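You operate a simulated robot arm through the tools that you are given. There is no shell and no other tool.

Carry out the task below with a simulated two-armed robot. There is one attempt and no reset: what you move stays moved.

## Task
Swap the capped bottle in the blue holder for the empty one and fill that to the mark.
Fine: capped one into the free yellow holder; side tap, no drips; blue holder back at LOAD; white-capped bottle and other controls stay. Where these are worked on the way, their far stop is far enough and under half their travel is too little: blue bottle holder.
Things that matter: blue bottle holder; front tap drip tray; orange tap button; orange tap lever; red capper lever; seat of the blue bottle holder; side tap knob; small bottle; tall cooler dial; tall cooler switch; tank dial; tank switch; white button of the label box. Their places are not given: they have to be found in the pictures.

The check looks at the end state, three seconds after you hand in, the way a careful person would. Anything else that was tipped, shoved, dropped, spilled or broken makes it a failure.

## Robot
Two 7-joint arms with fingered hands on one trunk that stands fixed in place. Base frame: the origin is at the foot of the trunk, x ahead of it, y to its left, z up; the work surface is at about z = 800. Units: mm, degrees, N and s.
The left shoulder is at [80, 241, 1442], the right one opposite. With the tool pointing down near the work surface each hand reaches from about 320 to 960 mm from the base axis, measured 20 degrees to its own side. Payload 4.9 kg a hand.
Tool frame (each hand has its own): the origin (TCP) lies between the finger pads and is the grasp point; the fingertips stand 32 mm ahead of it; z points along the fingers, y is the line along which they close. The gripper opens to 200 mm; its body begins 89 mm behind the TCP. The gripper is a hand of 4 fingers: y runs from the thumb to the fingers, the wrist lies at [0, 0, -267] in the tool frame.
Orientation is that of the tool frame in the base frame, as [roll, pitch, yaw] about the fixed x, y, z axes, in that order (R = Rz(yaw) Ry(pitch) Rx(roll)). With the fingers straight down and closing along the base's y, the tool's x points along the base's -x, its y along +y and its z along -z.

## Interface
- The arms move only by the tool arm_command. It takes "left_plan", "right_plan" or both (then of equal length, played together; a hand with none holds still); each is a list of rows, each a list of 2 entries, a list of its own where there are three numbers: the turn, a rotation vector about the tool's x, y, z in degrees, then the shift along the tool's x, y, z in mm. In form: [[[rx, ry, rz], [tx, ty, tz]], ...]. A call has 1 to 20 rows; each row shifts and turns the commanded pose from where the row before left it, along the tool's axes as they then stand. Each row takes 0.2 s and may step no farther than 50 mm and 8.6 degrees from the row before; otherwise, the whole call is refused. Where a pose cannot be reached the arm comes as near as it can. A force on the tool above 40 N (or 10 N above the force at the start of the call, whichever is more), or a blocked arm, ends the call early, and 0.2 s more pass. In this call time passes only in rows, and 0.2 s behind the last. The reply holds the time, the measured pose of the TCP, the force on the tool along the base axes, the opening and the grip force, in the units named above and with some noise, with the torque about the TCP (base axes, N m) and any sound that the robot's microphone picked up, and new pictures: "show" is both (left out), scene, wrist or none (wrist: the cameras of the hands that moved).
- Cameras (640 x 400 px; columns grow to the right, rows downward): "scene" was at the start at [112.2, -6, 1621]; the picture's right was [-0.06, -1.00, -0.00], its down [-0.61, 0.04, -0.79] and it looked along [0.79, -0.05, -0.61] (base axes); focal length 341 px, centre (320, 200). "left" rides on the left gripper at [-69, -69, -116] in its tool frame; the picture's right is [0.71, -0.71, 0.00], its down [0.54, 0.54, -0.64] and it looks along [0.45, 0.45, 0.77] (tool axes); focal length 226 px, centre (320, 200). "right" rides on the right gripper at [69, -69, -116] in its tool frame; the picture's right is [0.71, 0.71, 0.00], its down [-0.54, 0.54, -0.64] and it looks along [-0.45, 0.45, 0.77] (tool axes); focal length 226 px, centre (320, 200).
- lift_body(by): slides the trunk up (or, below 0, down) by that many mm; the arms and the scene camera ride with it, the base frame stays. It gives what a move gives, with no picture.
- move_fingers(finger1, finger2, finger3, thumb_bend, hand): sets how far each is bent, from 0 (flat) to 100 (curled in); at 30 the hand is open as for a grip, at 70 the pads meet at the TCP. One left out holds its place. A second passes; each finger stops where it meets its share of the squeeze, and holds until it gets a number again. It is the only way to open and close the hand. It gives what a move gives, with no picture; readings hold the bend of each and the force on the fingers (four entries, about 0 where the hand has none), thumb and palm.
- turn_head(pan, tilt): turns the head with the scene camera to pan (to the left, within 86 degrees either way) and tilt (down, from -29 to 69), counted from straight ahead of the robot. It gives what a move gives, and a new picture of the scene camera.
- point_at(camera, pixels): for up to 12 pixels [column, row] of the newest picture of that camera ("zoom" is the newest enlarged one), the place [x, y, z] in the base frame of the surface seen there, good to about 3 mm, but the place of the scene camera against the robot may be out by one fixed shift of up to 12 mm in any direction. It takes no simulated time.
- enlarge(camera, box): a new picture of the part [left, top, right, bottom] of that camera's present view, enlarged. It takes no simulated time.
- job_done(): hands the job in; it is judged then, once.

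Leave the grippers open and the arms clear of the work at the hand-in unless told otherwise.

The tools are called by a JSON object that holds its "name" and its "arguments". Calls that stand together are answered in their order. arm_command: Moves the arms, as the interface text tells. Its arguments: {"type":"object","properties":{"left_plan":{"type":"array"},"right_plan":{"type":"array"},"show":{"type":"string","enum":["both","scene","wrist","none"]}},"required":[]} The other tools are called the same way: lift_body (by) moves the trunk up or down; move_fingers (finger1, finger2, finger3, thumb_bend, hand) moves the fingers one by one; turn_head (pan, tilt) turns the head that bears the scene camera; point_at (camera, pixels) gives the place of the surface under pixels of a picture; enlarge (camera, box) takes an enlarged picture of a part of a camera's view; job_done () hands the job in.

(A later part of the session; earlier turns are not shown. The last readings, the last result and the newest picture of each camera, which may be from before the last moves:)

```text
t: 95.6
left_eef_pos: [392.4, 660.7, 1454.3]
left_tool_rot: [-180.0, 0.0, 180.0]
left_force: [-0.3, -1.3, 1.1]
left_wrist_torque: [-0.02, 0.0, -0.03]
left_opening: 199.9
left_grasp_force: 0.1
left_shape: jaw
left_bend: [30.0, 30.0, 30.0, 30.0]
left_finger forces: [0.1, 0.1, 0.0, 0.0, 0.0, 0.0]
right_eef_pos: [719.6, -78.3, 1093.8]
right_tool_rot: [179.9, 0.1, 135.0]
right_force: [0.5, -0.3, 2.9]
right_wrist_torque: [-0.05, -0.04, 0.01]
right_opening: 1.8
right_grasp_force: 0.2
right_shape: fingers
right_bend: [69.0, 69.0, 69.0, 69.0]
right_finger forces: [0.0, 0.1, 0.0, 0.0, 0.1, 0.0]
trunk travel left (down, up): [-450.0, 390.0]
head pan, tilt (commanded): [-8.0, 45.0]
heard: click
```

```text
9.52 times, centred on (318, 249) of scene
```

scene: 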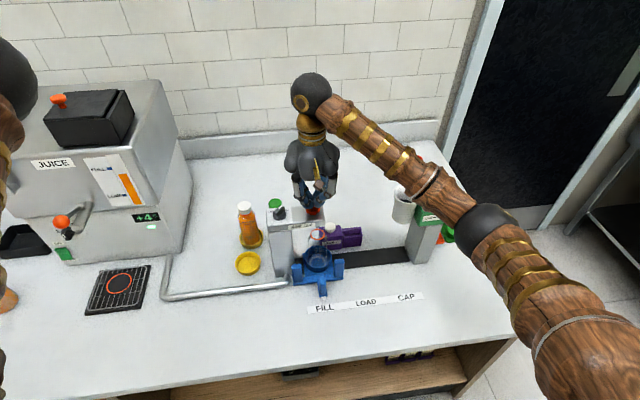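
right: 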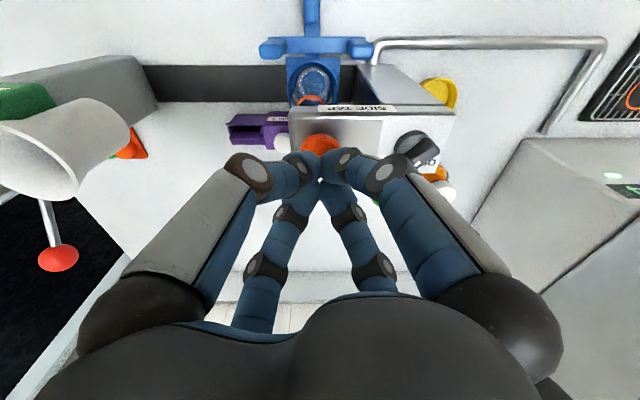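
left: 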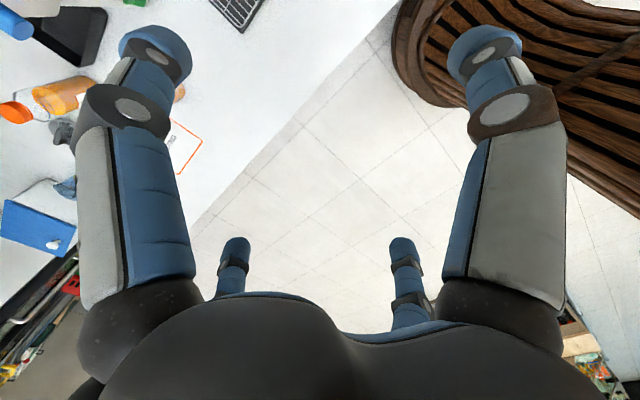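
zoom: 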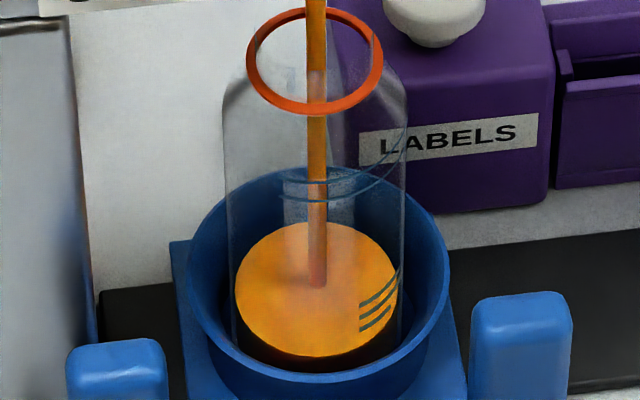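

The two mark lines' front arcs are at rows ≈185 and ≈203 in this picture; the level's front edge is at ≈357. Before filling on, I'll test now, while the level is low, that the flow stops when I release the button (raise 8 mm).

{"name": "arm_command", "arguments": {"right_plan": [[[0, 0, 0], [0, 0, -4]], [[0, 0, 0], [0, 0, -4]]], "show": "none"}}

{"name": "enlarge", "arguments": {"camera": "scene", "box": [303, 228, 333, 270]}}

{"name": "enlarge", "arguments": {"camera": "scene", "box": [280, 180, 350, 240]}}

```text
t: 96.2
left_eef_pos: [392.8, 660.6, 1453.7]
left_tool_rot: [180.0, 0.0, 180.0]
left_force: [0.2, 0.0, -0.2]
left_wrist_torque: [-0.02, -0.03, -0.01]
left_opening: 199.9
left_grasp_force: 0.0
left_shape: jaw
left_bend: [30.0, 30.0, 30.0, 30.0]
left_finger forces: [0.0, 0.1, 0.0, 0.1, 0.0, 0.1]
right_eef_pos: [718.9, -78.5, 1101.7]
right_tool_rot: [180.0, -0.1, 135.0]
right_force: [-0.9, 0.0, 0.4]
right_wrist_torque: [0.0, -0.01, -0.01]
right_opening: 2.0
right_grasp_force: 0.1
right_shape: fingers
right_bend: [69.0, 69.0, 69.0, 69.0]
right_finger forces: [0.1, 0.0, 0.0, 0.0, 0.0, 0.1]
trunk travel left (down, up): [-450.0, 390.0]
head pan, tilt (commanded): [-8.0, 45.0]
```

```text
9.52 times, centred on (318, 249) of scene
```

zoom: 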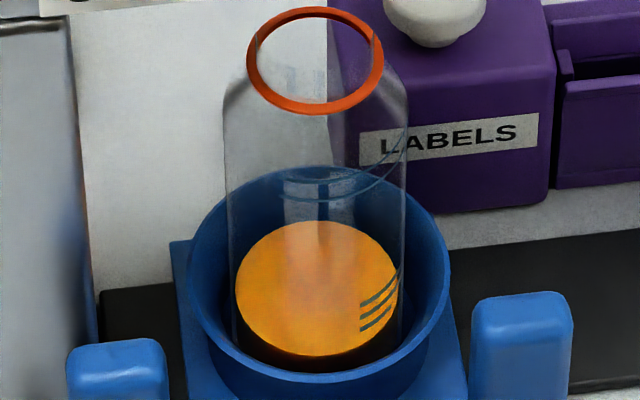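

```text
6.67 times, centred on (315, 210) of scene
```

zoom: 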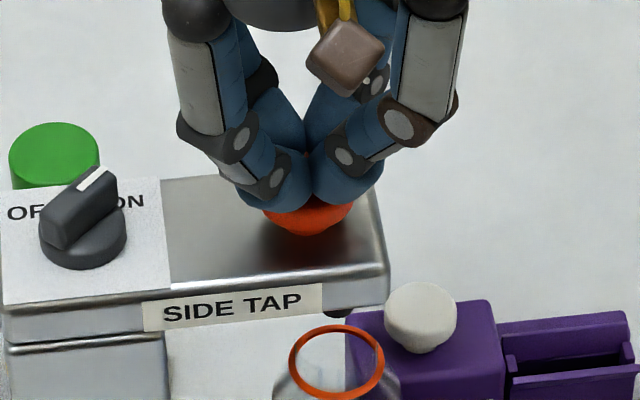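

The flow stopped at once on release, so it is a hold-to-pour button. I'll press again (8 mm down) and hold about 3.6 s.

{"name": "arm_command", "arguments": {"right_plan": [[[0, 0, 0], [0, 0, 4]], [[0, 0, 0], [0, 0, 4]], [[0, 0, 0], [0, 0, 0]], [[0, 0, 0], [0, 0, 0]], [[0, 0, 0], [0, 0, 0]], [[0, 0, 0], [0, 0, 0]], [[0, 0, 0], [0, 0, 0]], [[0, 0, 0], [0, 0, 0]], [[0, 0, 0], [0, 0, 0]], [[0, 0, 0], [0, 0, 0]], [[0, 0, 0], [0, 0, 0]], [[0, 0, 0], [0, 0, 0]], [[0, 0, 0], [0, 0, 0]], [[0, 0, 0], [0, 0, 0]], [[0, 0, 0], [0, 0, 0]], [[0, 0, 0], [0, 0, 0]], [[0, 0, 0], [0, 0, 0]], [[0, 0, 0], [0, 0, 0]], [[0, 0, 0], [0, 0, 0]], [[0, 0, 0], [0, 0, 0]]], "show": "none"}}

{"name": "enlarge", "arguments": {"camera": "scene", "box": [303, 228, 333, 270]}}

```text
t: 100.4
left_eef_pos: [392.5, 660.7, 1453.6]
left_tool_rot: [179.9, 0.1, -180.0]
left_force: [0.2, -0.6, 1.0]
left_wrist_torque: [0.01, 0.0, 0.0]
left_opening: 200.0
left_grasp_force: 0.1
left_shape: jaw
left_bend: [30.0, 30.0, 30.0, 30.0]
left_finger forces: [0.0, 0.1, 0.0, 0.0, 0.1, 0.0]
right_eef_pos: [720.4, -80.3, 1093.1]
right_tool_rot: [179.9, 0.0, 135.0]
right_force: [-0.4, 0.3, 2.2]
right_wrist_torque: [0.0, -0.01, 0.01]
right_opening: 1.8
right_grasp_force: 0.1
right_shape: fingers
right_bend: [69.0, 69.0, 69.0, 69.0]
right_finger forces: [0.0, 0.0, 0.0, 0.0, 0.1, 0.1]
trunk travel left (down, up): [-450.0, 390.0]
head pan, tilt (commanded): [-8.0, 45.0]
heard: click
```

```text
9.52 times, centred on (318, 249) of scene
```

zoom: 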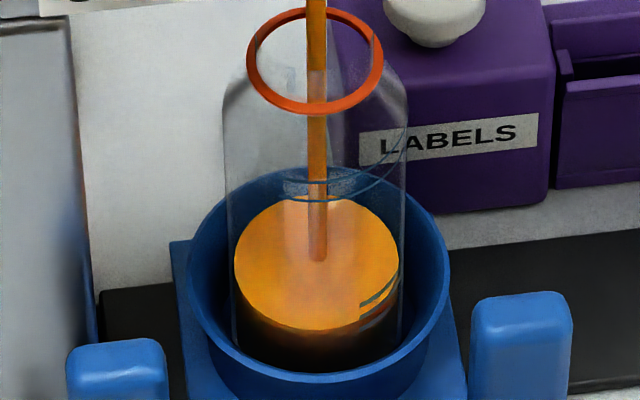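

Front edge rose from row 357 to ≈330. I'll keep holding 4 s.

{"name": "arm_command", "arguments": {"right_plan": [[[0, 0, 0], [0, 0, 0]], [[0, 0, 0], [0, 0, 0]], [[0, 0, 0], [0, 0, 0]], [[0, 0, 0], [0, 0, 0]], [[0, 0, 0], [0, 0, 0]], [[0, 0, 0], [0, 0, 0]], [[0, 0, 0], [0, 0, 0]], [[0, 0, 0], [0, 0, 0]], [[0, 0, 0], [0, 0, 0]], [[0, 0, 0], [0, 0, 0]], [[0, 0, 0], [0, 0, 0]], [[0, 0, 0], [0, 0, 0]], [[0, 0, 0], [0, 0, 0]], [[0, 0, 0], [0, 0, 0]], [[0, 0, 0], [0, 0, 0]], [[0, 0, 0], [0, 0, 0]], [[0, 0, 0], [0, 0, 0]], [[0, 0, 0], [0, 0, 0]], [[0, 0, 0], [0, 0, 0]], [[0, 0, 0], [0, 0, 0]]], "show": "none"}}

{"name": "enlarge", "arguments": {"camera": "scene", "box": [303, 228, 333, 270]}}

```text
t: 104.6
left_eef_pos: [392.6, 662.2, 1454.0]
left_tool_rot: [179.9, 0.0, 179.9]
left_force: [-0.2, -0.1, 0.5]
left_wrist_torque: [-0.01, 0.02, 0.0]
left_opening: 200.0
left_grasp_force: 0.1
left_shape: jaw
left_bend: [30.0, 30.0, 30.0, 30.0]
left_finger forces: [0.1, 0.1, 0.0, 0.0, 0.0, 0.0]
right_eef_pos: [720.0, -80.0, 1093.8]
right_tool_rot: [179.9, -0.1, 135.0]
right_force: [-0.2, 0.6, 2.9]
right_wrist_torque: [0.03, 0.02, 0.01]
right_opening: 2.1
right_grasp_force: 0.1
right_shape: fingers
right_bend: [69.0, 69.0, 69.0, 69.0]
right_finger forces: [0.0, 0.0, 0.0, 0.0, 0.1, 0.0]
trunk travel left (down, up): [-450.0, 390.0]
head pan, tilt (commanded): [-8.0, 45.0]
```

```text
9.52 times, centred on (318, 249) of scene
```

zoom: 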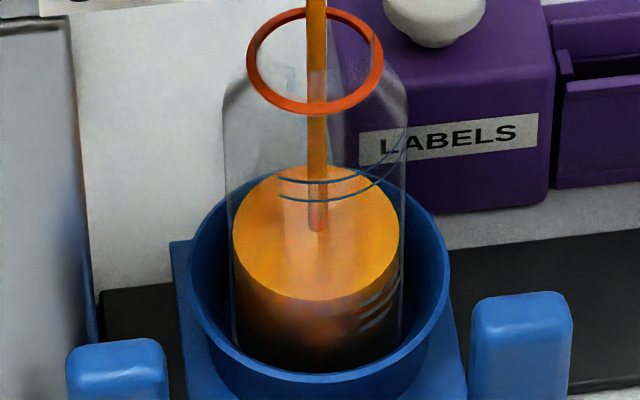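

Front edge is at ≈300 and the two mark lines show clearly (rows ≈184 and ≈202). Hold another 4 s.

{"name": "arm_command", "arguments": {"right_plan": [[[0, 0, 0], [0, 0, 0]], [[0, 0, 0], [0, 0, 0]], [[0, 0, 0], [0, 0, 0]], [[0, 0, 0], [0, 0, 0]], [[0, 0, 0], [0, 0, 0]], [[0, 0, 0], [0, 0, 0]], [[0, 0, 0], [0, 0, 0]], [[0, 0, 0], [0, 0, 0]], [[0, 0, 0], [0, 0, 0]], [[0, 0, 0], [0, 0, 0]], [[0, 0, 0], [0, 0, 0]], [[0, 0, 0], [0, 0, 0]], [[0, 0, 0], [0, 0, 0]], [[0, 0, 0], [0, 0, 0]], [[0, 0, 0], [0, 0, 0]], [[0, 0, 0], [0, 0, 0]], [[0, 0, 0], [0, 0, 0]], [[0, 0, 0], [0, 0, 0]], [[0, 0, 0], [0, 0, 0]], [[0, 0, 0], [0, 0, 0]]], "show": "none"}}

{"name": "enlarge", "arguments": {"camera": "scene", "box": [303, 228, 333, 270]}}

```text
t: 108.8
left_eef_pos: [392.7, 660.8, 1455.2]
left_tool_rot: [180.0, -0.1, -180.0]
left_force: [0.4, -0.5, -0.4]
left_wrist_torque: [0.0, -0.02, -0.01]
left_opening: 200.1
left_grasp_force: 0.0
left_shape: jaw
left_bend: [30.0, 30.0, 30.0, 30.0]
left_finger forces: [0.1, 0.0, 0.0, 0.0, 0.1, 0.0]
right_eef_pos: [720.1, -79.4, 1093.8]
right_tool_rot: [179.9, 0.0, 134.9]
right_force: [-0.1, 1.2, 3.1]
right_wrist_torque: [0.01, -0.02, -0.01]
right_opening: 2.0
right_grasp_force: 0.0
right_shape: fingers
right_bend: [69.0, 69.0, 69.0, 69.0]
right_finger forces: [0.0, 0.0, 0.0, 0.1, 0.0, 0.1]
trunk travel left (down, up): [-450.0, 390.0]
head pan, tilt (commanded): [-8.0, 45.0]
```

```text
9.52 times, centred on (318, 249) of scene
```

zoom: 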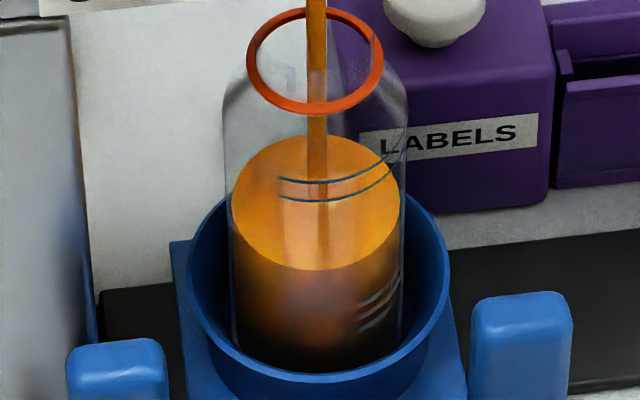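

Front edge ≈270. Before the last part, I'll look at the white-capped bottle as a reference for where its level sits relative to the two lines (no time passes).

{"name": "enlarge", "arguments": {"camera": "scene", "box": [232, 198, 266, 248]}}

{"name": "enlarge", "arguments": {"camera": "scene", "box": [308, 234, 330, 260]}}

```text
8.00 times, centred on (249, 223) of scene
```

zoom: 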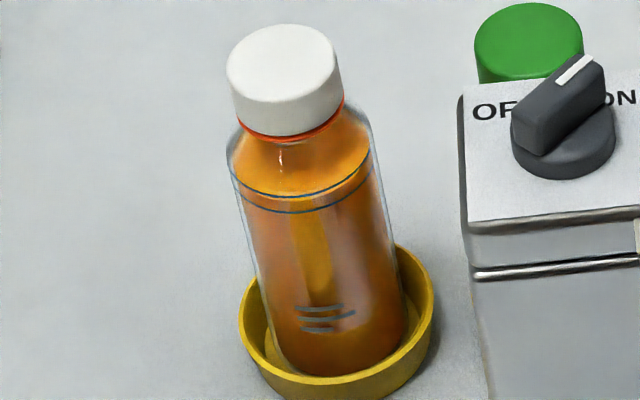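

```text
15.38 times, centred on (319, 247) of scene
```

zoom: 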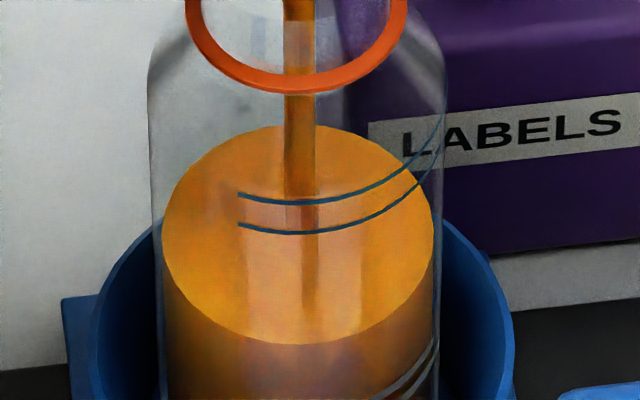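

The reference bottle's level lies between its two lines. In the 15× picture the lines' front arcs are at rows ≈203 and ≈233, and the level's front edge at ≈344 (≈11.5 px/s). Target is about row 215. Hold 4 s more.

{"name": "arm_command", "arguments": {"right_plan": [[[0, 0, 0], [0, 0, 0]], [[0, 0, 0], [0, 0, 0]], [[0, 0, 0], [0, 0, 0]], [[0, 0, 0], [0, 0, 0]], [[0, 0, 0], [0, 0, 0]], [[0, 0, 0], [0, 0, 0]], [[0, 0, 0], [0, 0, 0]], [[0, 0, 0], [0, 0, 0]], [[0, 0, 0], [0, 0, 0]], [[0, 0, 0], [0, 0, 0]], [[0, 0, 0], [0, 0, 0]], [[0, 0, 0], [0, 0, 0]], [[0, 0, 0], [0, 0, 0]], [[0, 0, 0], [0, 0, 0]], [[0, 0, 0], [0, 0, 0]], [[0, 0, 0], [0, 0, 0]], [[0, 0, 0], [0, 0, 0]], [[0, 0, 0], [0, 0, 0]], [[0, 0, 0], [0, 0, 0]], [[0, 0, 0], [0, 0, 0]]], "show": "none"}}

{"name": "enlarge", "arguments": {"camera": "scene", "box": [308, 234, 330, 260]}}

```text
t: 113.0
left_eef_pos: [393.3, 661.4, 1454.1]
left_tool_rot: [180.0, 0.0, 180.0]
left_force: [0.1, -0.7, 0.9]
left_wrist_torque: [0.01, 0.0, 0.03]
left_opening: 199.7
left_grasp_force: 0.2
left_shape: jaw
left_bend: [30.0, 30.0, 30.0, 30.0]
left_finger forces: [0.0, 0.1, 0.0, 0.0, 0.0, 0.0]
right_eef_pos: [719.7, -78.9, 1093.0]
right_tool_rot: [179.9, 0.0, 135.0]
right_force: [0.0, 0.8, 1.8]
right_wrist_torque: [-0.01, 0.0, 0.01]
right_opening: 2.3
right_grasp_force: 0.0
right_shape: fingers
right_bend: [69.0, 69.0, 69.0, 69.0]
right_finger forces: [0.0, 0.0, 0.1, 0.0, 0.0, 0.1]
trunk travel left (down, up): [-450.0, 390.0]
head pan, tilt (commanded): [-8.0, 45.0]
```

```text
15.38 times, centred on (319, 247) of scene
```

zoom: 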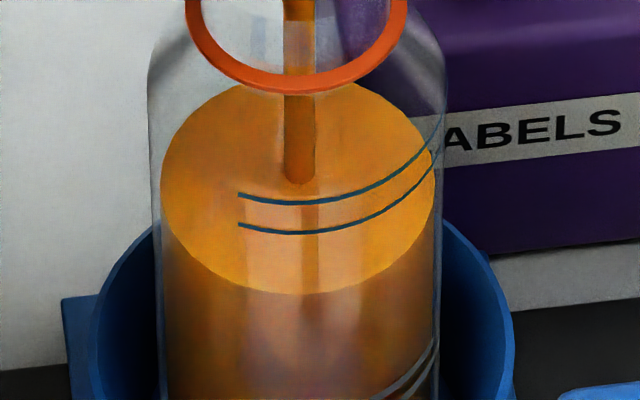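

Front edge ≈294 (≈12 px/s). About 6.5 s to go; I'll hold 3.6 s and look again.

{"name": "arm_command", "arguments": {"right_plan": [[[0, 0, 0], [0, 0, 0]], [[0, 0, 0], [0, 0, 0]], [[0, 0, 0], [0, 0, 0]], [[0, 0, 0], [0, 0, 0]], [[0, 0, 0], [0, 0, 0]], [[0, 0, 0], [0, 0, 0]], [[0, 0, 0], [0, 0, 0]], [[0, 0, 0], [0, 0, 0]], [[0, 0, 0], [0, 0, 0]], [[0, 0, 0], [0, 0, 0]], [[0, 0, 0], [0, 0, 0]], [[0, 0, 0], [0, 0, 0]], [[0, 0, 0], [0, 0, 0]], [[0, 0, 0], [0, 0, 0]], [[0, 0, 0], [0, 0, 0]], [[0, 0, 0], [0, 0, 0]], [[0, 0, 0], [0, 0, 0]]], "show": "none"}}

{"name": "enlarge", "arguments": {"camera": "scene", "box": [308, 234, 330, 260]}}

```text
t: 116.6
left_eef_pos: [393.0, 660.9, 1454.4]
left_tool_rot: [180.0, 0.0, 179.9]
left_force: [-0.3, -0.6, -0.2]
left_wrist_torque: [0.05, 0.0, 0.0]
left_opening: 199.9
left_grasp_force: 0.2
left_shape: jaw
left_bend: [30.0, 30.0, 30.0, 30.0]
left_finger forces: [0.0, 0.1, 0.0, 0.0, 0.0, 0.0]
right_eef_pos: [720.7, -78.8, 1094.4]
right_tool_rot: [179.9, -0.1, 134.9]
right_force: [-0.1, 0.0, 2.9]
right_wrist_torque: [0.01, 0.01, 0.01]
right_opening: 1.9
right_grasp_force: 0.0
right_shape: fingers
right_bend: [69.0, 69.0, 69.0, 69.0]
right_finger forces: [0.1, 0.0, 0.0, 0.0, 0.1, 0.0]
trunk travel left (down, up): [-450.0, 390.0]
head pan, tilt (commanded): [-8.0, 45.0]
```

```text
15.38 times, centred on (319, 247) of scene
```

zoom: 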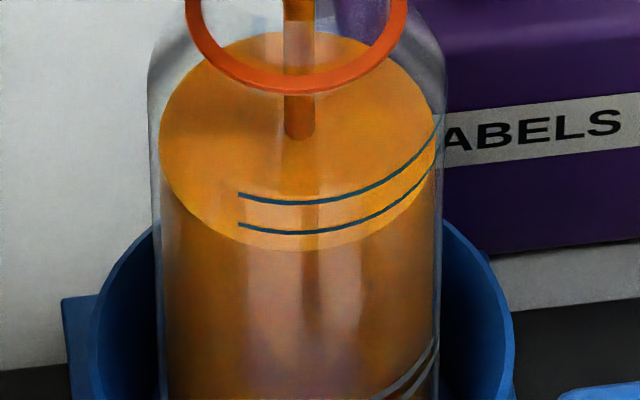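

Front edge ≈250; about 3 s to go. Hold 1.8 s and look again.

{"name": "arm_command", "arguments": {"right_plan": [[[0, 0, 0], [0, 0, 0]], [[0, 0, 0], [0, 0, 0]], [[0, 0, 0], [0, 0, 0]], [[0, 0, 0], [0, 0, 0]], [[0, 0, 0], [0, 0, 0]], [[0, 0, 0], [0, 0, 0]], [[0, 0, 0], [0, 0, 0]], [[0, 0, 0], [0, 0, 0]]], "show": "none"}}

{"name": "enlarge", "arguments": {"camera": "scene", "box": [308, 234, 330, 260]}}

```text
t: 118.4
left_eef_pos: [392.2, 660.3, 1453.6]
left_tool_rot: [180.0, 0.0, 180.0]
left_force: [-0.1, 0.0, 0.0]
left_wrist_torque: [0.0, -0.01, 0.0]
left_opening: 199.9
left_grasp_force: 0.1
left_shape: jaw
left_bend: [30.0, 30.0, 30.0, 30.0]
left_finger forces: [0.0, 0.0, 0.1, 0.0, 0.0, 0.1]
right_eef_pos: [720.2, -78.7, 1094.2]
right_tool_rot: [179.9, 0.0, 134.9]
right_force: [0.1, 0.9, 3.5]
right_wrist_torque: [0.04, 0.01, 0.03]
right_opening: 2.0
right_grasp_force: 0.1
right_shape: fingers
right_bend: [69.0, 69.0, 69.0, 69.0]
right_finger forces: [0.0, 0.0, 0.0, 0.0, 0.0, 0.1]
trunk travel left (down, up): [-450.0, 390.0]
head pan, tilt (commanded): [-8.0, 45.0]
```

```text
15.38 times, centred on (319, 247) of scene
```

zoom: 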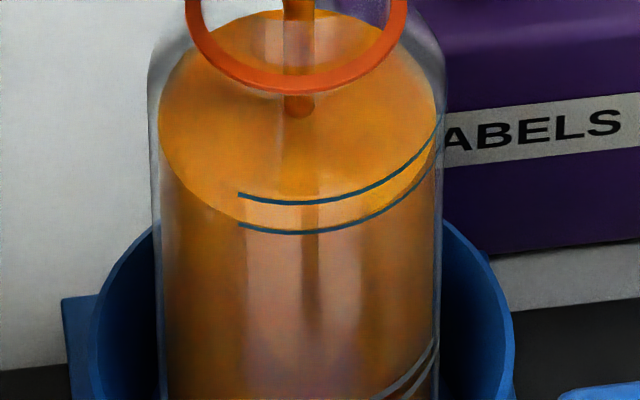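

The front edge is just above the lower line (row ≈230). I'll hold 0.8 s more and then release by raising 12 mm.

{"name": "arm_command", "arguments": {"right_plan": [[[0, 0, 0], [0, 0, 0]], [[0, 0, 0], [0, 0, 0]], [[0, 0, 0], [0, 0, 0]], [[0, 0, 0], [0, 0, 0]], [[0, 0, 0], [0, 0, -5]], [[0, 0, 0], [0, 0, -7]]], "show": "none"}}

{"name": "enlarge", "arguments": {"camera": "scene", "box": [308, 234, 330, 260]}}

```text
t: 119.8
left_eef_pos: [393.2, 661.7, 1454.7]
left_tool_rot: [180.0, 0.0, 180.0]
left_force: [-0.5, -0.3, 0.4]
left_wrist_torque: [0.03, -0.01, 0.0]
left_opening: 199.9
left_grasp_force: 0.1
left_shape: jaw
left_bend: [30.0, 30.0, 30.0, 30.0]
left_finger forces: [0.0, 0.0, 0.0, 0.0, 0.0, 0.1]
right_eef_pos: [719.4, -78.4, 1104.9]
right_tool_rot: [-179.9, 0.0, 135.1]
right_force: [0.5, 0.0, 0.6]
right_wrist_torque: [0.0, 0.01, -0.03]
right_opening: 1.9
right_grasp_force: 0.0
right_shape: fingers
right_bend: [69.0, 69.0, 69.0, 69.0]
right_finger forces: [0.0, 0.0, 0.0, 0.0, 0.1, 0.0]
trunk travel left (down, up): [-450.0, 390.0]
head pan, tilt (commanded): [-8.0, 45.0]
```

```text
15.38 times, centred on (319, 247) of scene
```

zoom: 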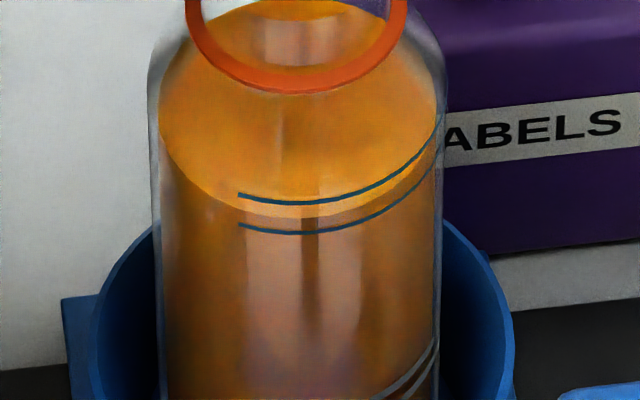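

Released, no stream, and the level's front edge is at row ≈217, between the lines (203 and 233). Let me compare at the same magnification with the white-capped bottle's level.

{"name": "enlarge", "arguments": {"camera": "scene", "box": [238, 208, 262, 232]}}

{"name": "enlarge", "arguments": {"camera": "scene", "box": [290, 195, 350, 280]}}

```text
16.00 times, centred on (250, 220) of scene
```

zoom: 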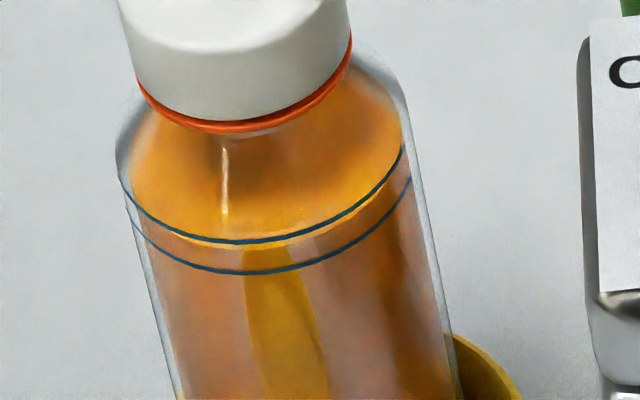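

```text
4.71 times, centred on (320, 238) of scene
```

zoom: 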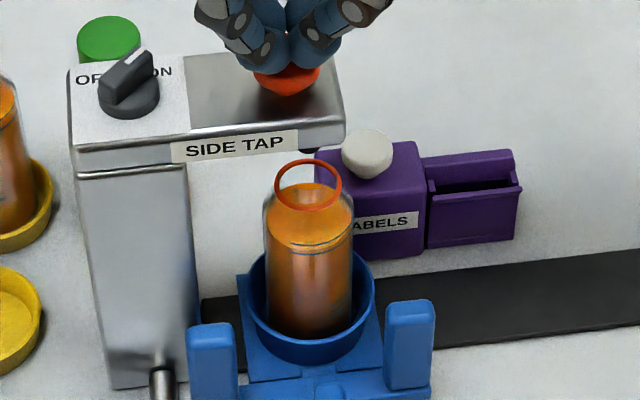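

The reference bottle's level sits a bit above the middle of its band; ours is about a third up. A short top-up of ~0.5 s brings it to the middle: down 12 mm, hold two steps, and release again.

{"name": "arm_command", "arguments": {"right_plan": [[[0, 0, 0], [0, 0, 6]], [[0, 0, 0], [0, 0, 6]], [[0, 0, 0], [0, 0, 0]], [[0, 0, 0], [0, 0, 0]], [[0, 0, 0], [0, 0, -6]], [[0, 0, 0], [0, 0, -8]]], "show": "none"}}

{"name": "enlarge", "arguments": {"camera": "scene", "box": [308, 234, 330, 260]}}

```text
t: 121.2
left_eef_pos: [391.8, 660.9, 1452.9]
left_tool_rot: [-180.0, 0.0, -180.0]
left_force: [-0.3, 0.9, -0.1]
left_wrist_torque: [-0.04, 0.03, -0.01]
left_opening: 199.9
left_grasp_force: 0.1
left_shape: jaw
left_bend: [30.0, 30.0, 30.0, 30.0]
left_finger forces: [0.1, 0.1, 0.0, 0.0, 0.1, 0.0]
right_eef_pos: [719.0, -79.2, 1107.9]
right_tool_rot: [180.0, -0.1, 135.1]
right_force: [-0.3, -0.6, -0.3]
right_wrist_torque: [0.02, 0.0, -0.01]
right_opening: 2.0
right_grasp_force: 0.1
right_shape: fingers
right_bend: [69.0, 69.0, 69.0, 69.0]
right_finger forces: [0.0, 0.1, 0.1, 0.1, 0.0, 0.0]
trunk travel left (down, up): [-450.0, 390.0]
head pan, tilt (commanded): [-8.0, 45.0]
```

```text
15.38 times, centred on (319, 247) of scene
```

zoom: 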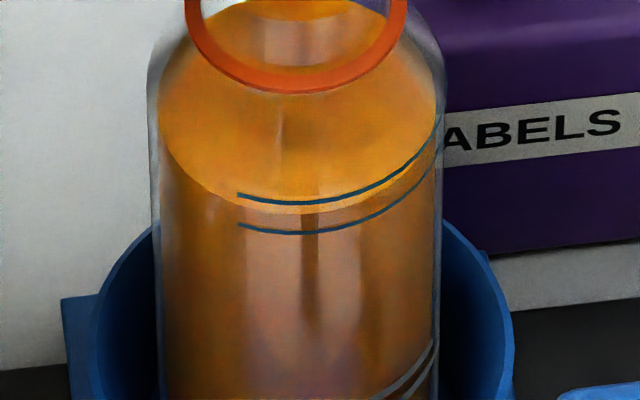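

Front edge now ≈213, about 10 px below the upper line (the reference shows about 5–6 px). One more equal short pulse will match the reference level.

{"name": "arm_command", "arguments": {"right_plan": [[[0, 0, 0], [0, 0, 7]], [[0, 0, 0], [0, 0, 7]], [[0, 0, 0], [0, 0, 0]], [[0, 0, 0], [0, 0, -6]], [[0, 0, 0], [0, 0, -10]]], "show": "none"}}

{"name": "enlarge", "arguments": {"camera": "scene", "box": [308, 234, 330, 260]}}

```text
t: 122.4
left_eef_pos: [392.9, 661.4, 1454.4]
left_tool_rot: [-180.0, 0.0, 179.9]
left_force: [0.0, -0.4, 0.6]
left_wrist_torque: [0.02, -0.02, 0.02]
left_opening: 200.0
left_grasp_force: 0.0
left_shape: jaw
left_bend: [30.0, 30.0, 30.0, 30.0]
left_finger forces: [0.0, 0.1, 0.1, 0.0, 0.0, 0.0]
right_eef_pos: [719.0, -80.6, 1108.7]
right_tool_rot: [179.9, 0.0, 135.0]
right_force: [0.4, -0.8, 0.0]
right_wrist_torque: [0.02, 0.01, 0.01]
right_opening: 2.3
right_grasp_force: 0.1
right_shape: fingers
right_bend: [69.0, 69.0, 69.0, 69.0]
right_finger forces: [0.1, 0.0, 0.1, 0.0, 0.0, 0.0]
trunk travel left (down, up): [-450.0, 390.0]
head pan, tilt (commanded): [-8.0, 45.0]
heard: click
```

```text
15.38 times, centred on (319, 247) of scene
```

zoom: 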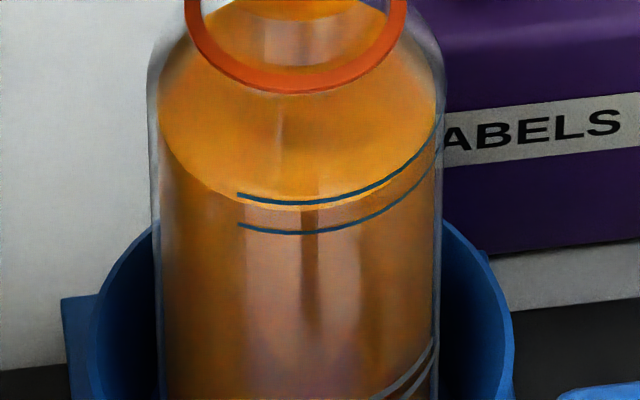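

The level now matches the reference (front edge ≈209, 5–6 px below the upper line, inside the band). Filling is done. I'll raise the fist and check for drips at the spout.

{"name": "arm_command", "arguments": {"right_plan": [[[0, 0, 0], [0, 0, -30]], [[0, 0, 0], [0, 0, -35]], [[0, 0, 0], [0, 0, -35]], [[0, 0, 0], [0, 0, -35]], [[0, 0, 0], [0, 0, 0]], [[0, 0, 0], [0, 0, 0]], [[0, 0, 0], [0, 0, 0]]], "show": "scene"}}

{"name": "enlarge", "arguments": {"camera": "scene", "box": [260, 190, 380, 300]}}

```text
t: 124.0
left_eef_pos: [393.2, 661.0, 1454.2]
left_tool_rot: [179.9, 0.0, -180.0]
left_force: [0.9, -0.4, -0.6]
left_wrist_torque: [-0.01, -0.02, -0.02]
left_opening: 199.9
left_grasp_force: 0.0
left_shape: jaw
left_bend: [30.0, 30.0, 30.0, 30.0]
left_finger forces: [0.0, 0.1, 0.0, 0.0, 0.1, 0.0]
right_eef_pos: [719.8, -80.9, 1245.7]
right_tool_rot: [179.9, 0.0, 135.0]
right_force: [-0.1, 0.7, 0.9]
right_wrist_torque: [-0.02, -0.03, -0.06]
right_opening: 2.4
right_grasp_force: 0.0
right_shape: fingers
right_bend: [69.0, 69.0, 69.0, 69.0]
right_finger forces: [0.0, 0.0, 0.0, 0.0, 0.0, 0.1]
trunk travel left (down, up): [-450.0, 390.0]
head pan, tilt (commanded): [-8.0, 45.0]
```

scene: 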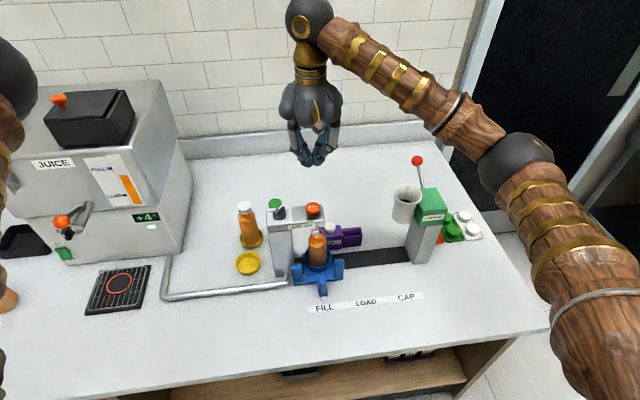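

```text
3.64 times, centred on (320, 245) of scene
```

zoom: 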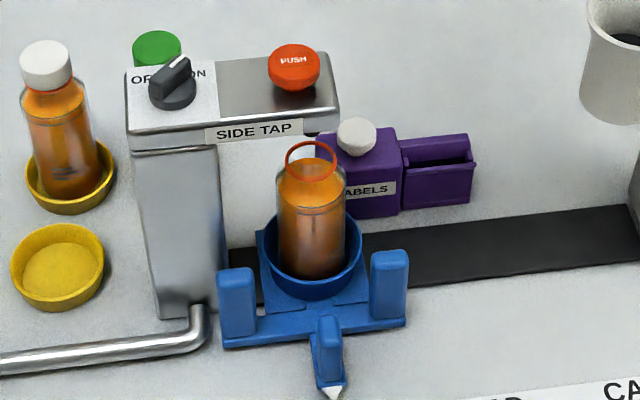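

No drips, button popped up, level fine. Now I'll move the fist to the left side of the front prong (≈[603,-29]) at height.

{"name": "arm_command", "arguments": {"right_plan": [[[0, 0, 0], [39.4, -15.3, 0]], [[0, 0, 0], [39.4, -15.3, 0]], [[0, 0, 0], [39.4, -15.3, 0]], [[0, 0, 0], [0, 0, 40]], [[0, 0, 0], [0, 0, 40]], [[0, 0, 0], [0, 0, 45]], [[0, 0, 0], [0, 0, 45]], [[0, 0, 0], [0, 0, 45]], [[0, 0, 0], [0, 0, 45]], [[0, 0, 0], [0, 0, 45]]], "show": "both"}}

{"name": "enlarge", "arguments": {"camera": "scene", "box": [250, 195, 400, 320]}}

```text
t: 126.2
left_eef_pos: [392.3, 662.6, 1455.2]
left_tool_rot: [180.0, 0.0, 180.0]
left_force: [0.0, 0.6, -0.3]
left_wrist_torque: [-0.01, 0.02, -0.01]
left_opening: 199.8
left_grasp_force: 0.1
left_shape: jaw
left_bend: [30.0, 30.0, 30.0, 30.0]
left_finger forces: [0.1, 0.1, 0.1, 0.0, 0.0, 0.1]
right_eef_pos: [604.5, -28.6, 940.4]
right_tool_rot: [-180.0, -0.1, 135.0]
right_force: [0.8, -0.1, -0.3]
right_wrist_torque: [-0.02, 0.02, 0.02]
right_opening: 2.2
right_grasp_force: 0.1
right_shape: fingers
right_bend: [69.0, 69.0, 69.0, 69.0]
right_finger forces: [0.1, 0.1, 0.1, 0.1, 0.1, 0.0]
trunk travel left (down, up): [-450.0, 390.0]
head pan, tilt (commanded): [-8.0, 45.0]
```

scene: 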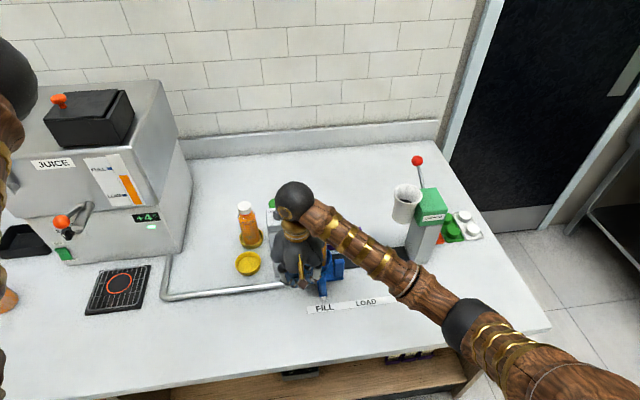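
right: 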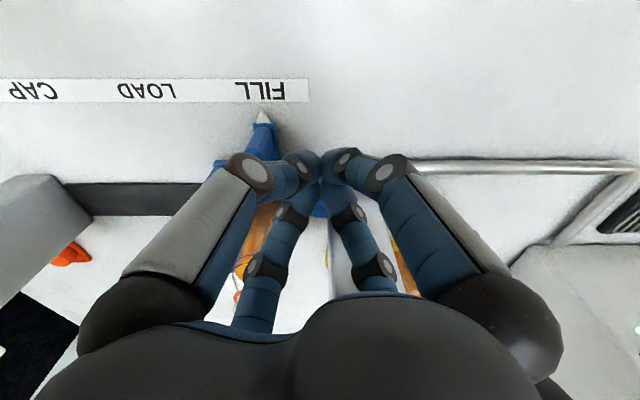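

```text
3.20 times, centred on (325, 258) of scene
```

zoom: 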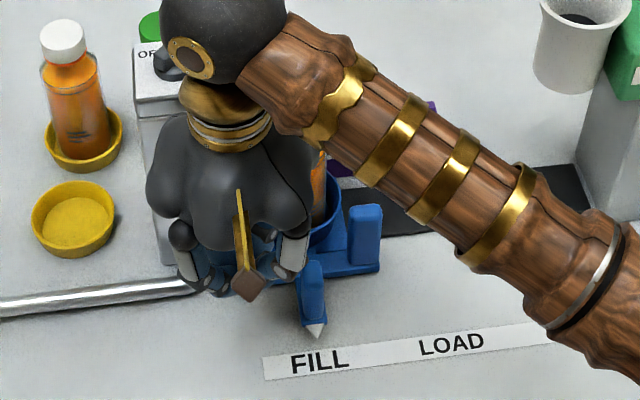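

The fist hangs left of the front prong with the left prong between its rear knuckles. I'll lower to z≈867 in small steps.

{"name": "arm_command", "arguments": {"right_plan": [[[0, 0, 0], [0, 0, 15]], [[0, 0, 0], [0, 0, 15]], [[0, 0, 0], [0, 0, 15]], [[0, 0, 0], [0, 0, 15]], [[0, 0, 0], [0, 0, 12]]], "show": "both"}}

{"name": "enlarge", "arguments": {"camera": "right", "box": [200, 60, 440, 240]}}

```text
t: 127.4
left_eef_pos: [392.8, 661.2, 1454.5]
left_tool_rot: [180.0, 0.0, 180.0]
left_force: [0.7, 0.1, -0.9]
left_wrist_torque: [-0.02, -0.03, 0.0]
left_opening: 199.7
left_grasp_force: 0.0
left_shape: jaw
left_bend: [30.0, 30.0, 30.0, 30.0]
left_finger forces: [0.0, 0.0, 0.0, 0.0, 0.0, 0.1]
right_eef_pos: [604.3, -26.6, 866.2]
right_tool_rot: [179.9, 0.0, 135.0]
right_force: [0.4, 0.0, 0.3]
right_wrist_torque: [0.0, 0.02, 0.0]
right_opening: 2.2
right_grasp_force: 0.1
right_shape: fingers
right_bend: [69.0, 69.0, 69.0, 69.0]
right_finger forces: [0.0, 0.0, 0.0, 0.0, 0.0, 0.1]
trunk travel left (down, up): [-450.0, 390.0]
head pan, tilt (commanded): [-8.0, 45.0]
```

scene: 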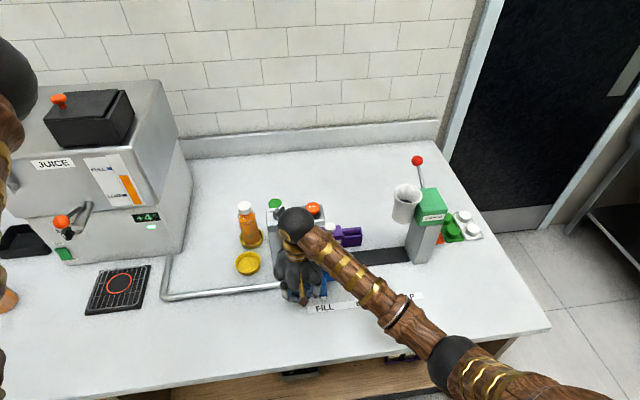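
right: 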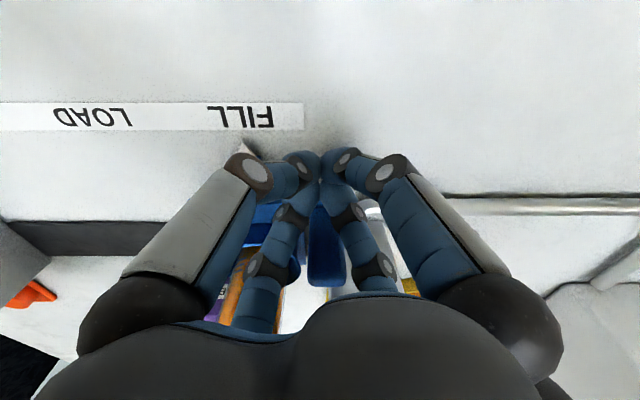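

```text
2.22 times, centred on (320, 150) of right
```

zoom: 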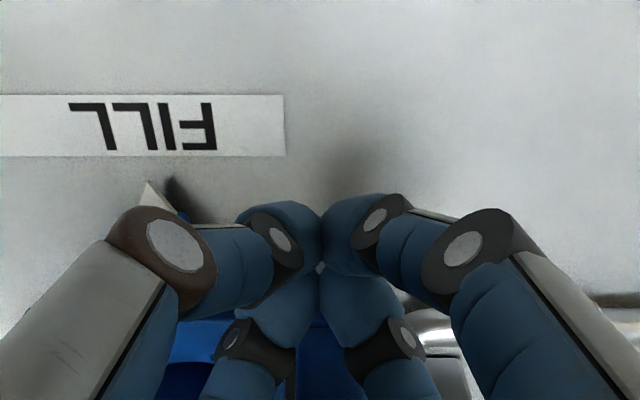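

No contact. Now push toward −y slowly (4 mm per step), since the bottle is full and open. First 40 mm.

{"name": "arm_command", "arguments": {"right_plan": [[[0, 0, 0], [-2.8, -2.8, 0]], [[0, 0, 0], [-2.8, -2.8, 0]], [[0, 0, 0], [-2.8, -2.8, 0]], [[0, 0, 0], [-2.1, -2.1, 0]], [[0, 0, 0], [-1.8, -1.8, 0]], [[0, 0, 0], [-1.8, -1.8, 0]], [[0, 0, 0], [-1.8, -1.8, 0]], [[0, 0, 0], [-2.1, -2.1, 0]], [[0, 0, 0], [-2.5, -2.5, 0]], [[0, 0, 0], [-2.8, -2.8, 0]], [[0, 0, 0], [-2.8, -2.8, 0]], [[0, 0, 0], [-2.8, -2.8, 0]]], "show": "scene"}}

{"name": "enlarge", "arguments": {"camera": "scene", "box": [290, 215, 450, 320]}}

```text
t: 130.0
left_eef_pos: [392.4, 660.9, 1454.4]
left_tool_rot: [-180.0, 0.0, -180.0]
left_force: [0.1, 0.2, -0.2]
left_wrist_torque: [0.0, 0.0, 0.03]
left_opening: 200.2
left_grasp_force: 0.0
left_shape: jaw
left_bend: [30.0, 30.0, 30.0, 30.0]
left_finger forces: [0.0, 0.1, 0.0, 0.0, 0.1, 0.1]
right_eef_pos: [602.7, -68.4, 867.9]
right_tool_rot: [179.9, 0.0, 135.0]
right_force: [-0.4, 0.0, -0.8]
right_wrist_torque: [0.01, 0.01, 0.03]
right_opening: 2.2
right_grasp_force: 0.2
right_shape: fingers
right_bend: [69.0, 69.0, 69.0, 69.0]
right_finger forces: [0.0, 0.1, 0.0, 0.0, 0.0, 0.0]
trunk travel left (down, up): [-450.0, 390.0]
head pan, tilt (commanded): [-8.0, 45.0]
```

scene: 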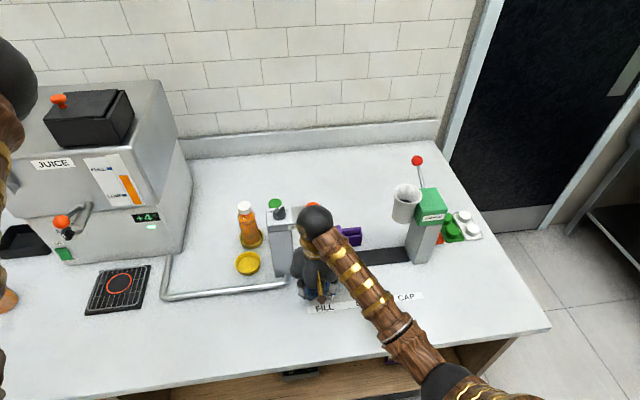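

```text
3.81 times, centred on (370, 268) of scene
```

zoom: 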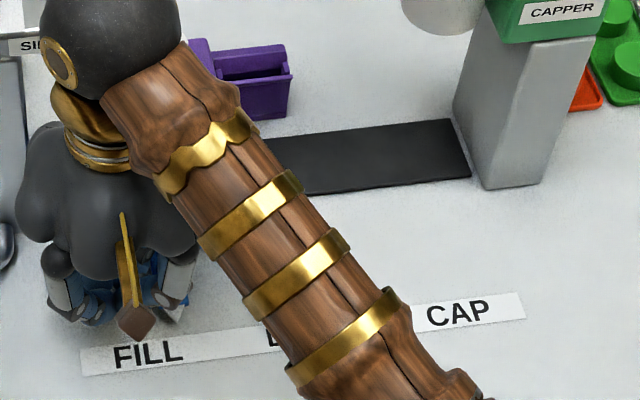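

The forearm hides the holder from the scene camera, so I'll use the wrist camera. Continue 48 mm at 4 mm per step.

{"name": "arm_command", "arguments": {"right_plan": [[[0, 0, 0], [-2.8, -2.8, 0]], [[0, 0, 0], [-2.8, -2.8, 0]], [[0, 0, 0], [-2.8, -2.8, 0]], [[0, 0, 0], [-2.8, -2.8, 0]], [[0, 0, 0], [-2.8, -2.8, 0]], [[0, 0, 0], [-2.8, -2.8, 0]], [[0, 0, 0], [-2.8, -2.8, 0]], [[0, 0, 0], [-2.8, -2.8, 0]], [[0, 0, 0], [-2.8, -2.8, 0]], [[0, 0, 0], [-2.8, -2.8, 0]], [[0, 0, 0], [-2.8, -2.8, 0]], [[0, 0, 0], [-2.8, -2.8, 0]]], "show": "both"}}

{"name": "enlarge", "arguments": {"camera": "right", "box": [200, 60, 440, 240]}}

```text
t: 132.6
left_eef_pos: [392.6, 661.3, 1453.5]
left_tool_rot: [180.0, -0.1, -180.0]
left_force: [1.0, 1.1, 0.8]
left_wrist_torque: [-0.02, -0.01, 0.03]
left_opening: 200.0
left_grasp_force: 0.1
left_shape: jaw
left_bend: [30.0, 30.0, 30.0, 30.0]
left_finger forces: [0.1, 0.0, 0.0, 0.1, 0.1, 0.0]
right_eef_pos: [602.8, -116.2, 867.2]
right_tool_rot: [179.9, 0.0, 134.9]
right_force: [0.4, 0.4, -0.1]
right_wrist_torque: [-0.01, 0.03, 0.01]
right_opening: 2.1
right_grasp_force: 0.0
right_shape: fingers
right_bend: [69.0, 69.0, 69.0, 69.0]
right_finger forces: [0.0, 0.0, 0.0, 0.0, 0.0, 0.0]
trunk travel left (down, up): [-450.0, 390.0]
head pan, tilt (commanded): [-8.0, 45.0]
```

scene: 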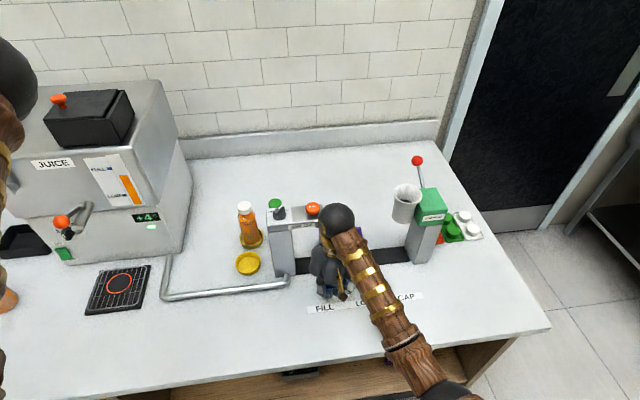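
right: 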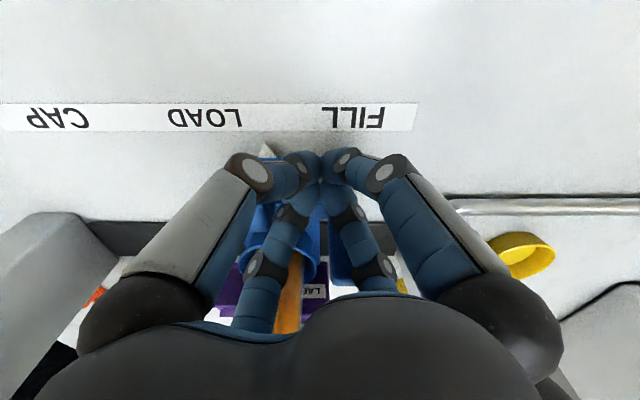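

```text
2.22 times, centred on (320, 150) of right
```

zoom: 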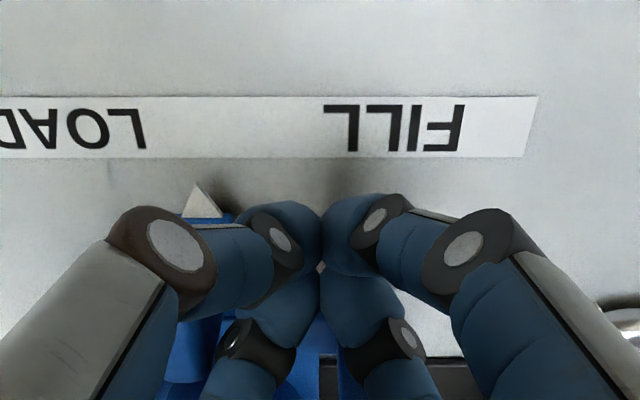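

Pointer tip is at ≈(264.6,143) and LOAD's centre at ≈(207,118) in the wrist picture; about 48 mm to go. I'll push 40 mm more, slowing at the end, then measure.

{"name": "arm_command", "arguments": {"right_plan": [[[0, 0, 0], [-2.8, -2.8, 0]], [[0, 0, 0], [-2.8, -2.8, 0]], [[0, 0, 0], [-2.8, -2.8, 0]], [[0, 0, 0], [-2.8, -2.8, 0]], [[0, 0, 0], [-2.8, -2.8, 0]], [[0, 0, 0], [-2.8, -2.8, 0]], [[0, 0, 0], [-2.8, -2.8, 0]], [[0, 0, 0], [-2.8, -2.8, 0]], [[0, 0, 0], [-2.1, -2.1, 0]], [[0, 0, 0], [-1.4, -1.4, 0]], [[0, 0, 0], [-1.4, -1.4, 0]], [[0, 0, 0], [-0.7, -0.7, 0]]], "show": "both"}}

{"name": "enlarge", "arguments": {"camera": "right", "box": [200, 80, 360, 180]}}

{"name": "enlarge", "arguments": {"camera": "scene", "box": [290, 215, 450, 320]}}

```text
t: 135.2
left_eef_pos: [393.7, 661.9, 1455.2]
left_tool_rot: [-180.0, 0.1, -180.0]
left_force: [-0.4, 0.2, -0.1]
left_wrist_torque: [-0.01, 0.01, 0.0]
left_opening: 200.1
left_grasp_force: 0.0
left_shape: jaw
left_bend: [30.0, 30.0, 30.0, 30.0]
left_finger forces: [0.0, 0.0, 0.0, 0.0, 0.0, 0.0]
right_eef_pos: [603.3, -155.5, 867.6]
right_tool_rot: [179.9, -0.2, 135.0]
right_force: [-0.3, -0.5, -0.1]
right_wrist_torque: [-0.01, 0.01, 0.01]
right_opening: 1.6
right_grasp_force: 0.0
right_shape: fingers
right_bend: [69.0, 69.0, 69.0, 69.0]
right_finger forces: [0.0, 0.1, 0.0, 0.1, 0.0, 0.0]
trunk travel left (down, up): [-450.0, 390.0]
head pan, tilt (commanded): [-8.0, 45.0]
```

scene: 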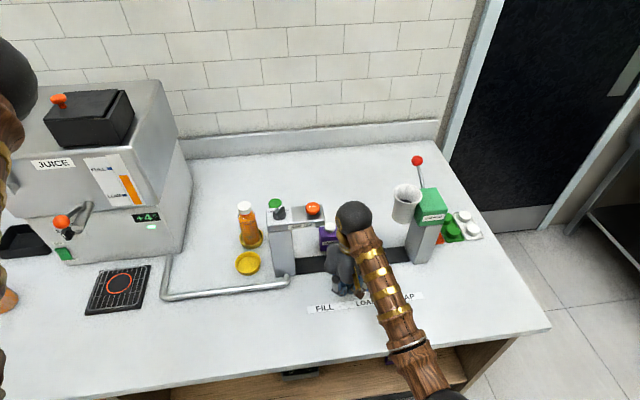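
right: 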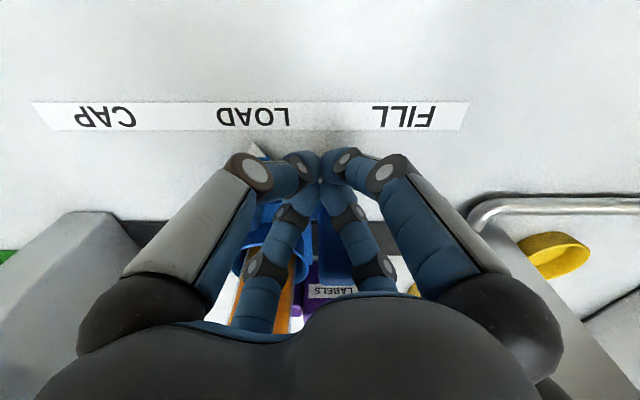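

```text
4.00 times, centred on (280, 130) of right
```

zoom: 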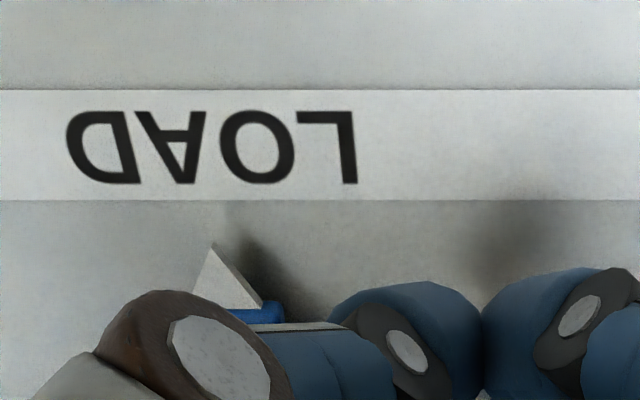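

```text
3.81 times, centred on (370, 268) of scene
```

zoom: 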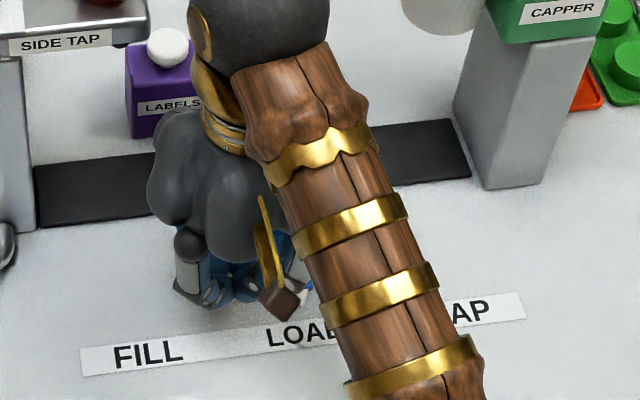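

The pointer tip now lines up with LOAD's centre; the holder moved a bit ahead of the fist (it glided or snapped to LOAD). I'll measure pointer and label.

{"name": "point_at", "arguments": {"camera": "right", "pixels": [[253, 143], [253, 145], [217, 117], [289, 117], [373, 117], [434, 117], [75, 117], [135, 117]]}}

{"name": "arm_command", "arguments": {"right_plan": [[[0, 0, 0], [2, 2, 0]], [[0, 0, 0], [4, 4, 0]], [[0, 0, 0], [5, 5, 0]], [[0, 0, 0], [0, 0, 0]]], "show": "wrist"}}

```text
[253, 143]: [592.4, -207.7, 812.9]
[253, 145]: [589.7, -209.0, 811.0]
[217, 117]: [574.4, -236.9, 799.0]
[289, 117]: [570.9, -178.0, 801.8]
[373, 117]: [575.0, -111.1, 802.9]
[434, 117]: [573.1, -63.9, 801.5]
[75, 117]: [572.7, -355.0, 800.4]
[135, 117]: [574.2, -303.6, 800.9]
```

```text
t: 136.2
left_eef_pos: [392.4, 661.1, 1453.3]
left_tool_rot: [-180.0, 0.1, 179.9]
left_force: [-0.2, 0.0, 0.9]
left_wrist_torque: [-0.01, 0.0, 0.0]
left_opening: 200.1
left_grasp_force: 0.0
left_shape: jaw
left_bend: [30.0, 30.0, 30.0, 30.0]
left_finger forces: [0.0, 0.1, 0.0, 0.0, 0.0, 0.0]
right_eef_pos: [605.0, -140.8, 869.2]
right_tool_rot: [179.9, 0.0, 135.0]
right_force: [0.2, 0.3, 0.0]
right_wrist_torque: [0.0, -0.01, -0.02]
right_opening: 2.2
right_grasp_force: 0.1
right_shape: fingers
right_bend: [69.0, 69.0, 69.0, 69.0]
right_finger forces: [0.0, 0.1, 0.0, 0.1, 0.0, 0.0]
trunk travel left (down, up): [-450.0, 390.0]
head pan, tilt (commanded): [-8.0, 45.0]
```

right: 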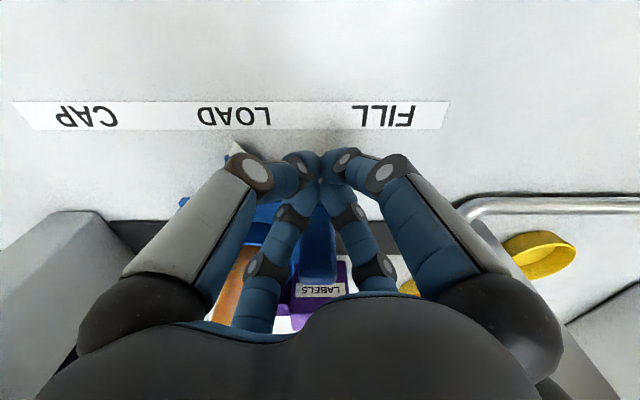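

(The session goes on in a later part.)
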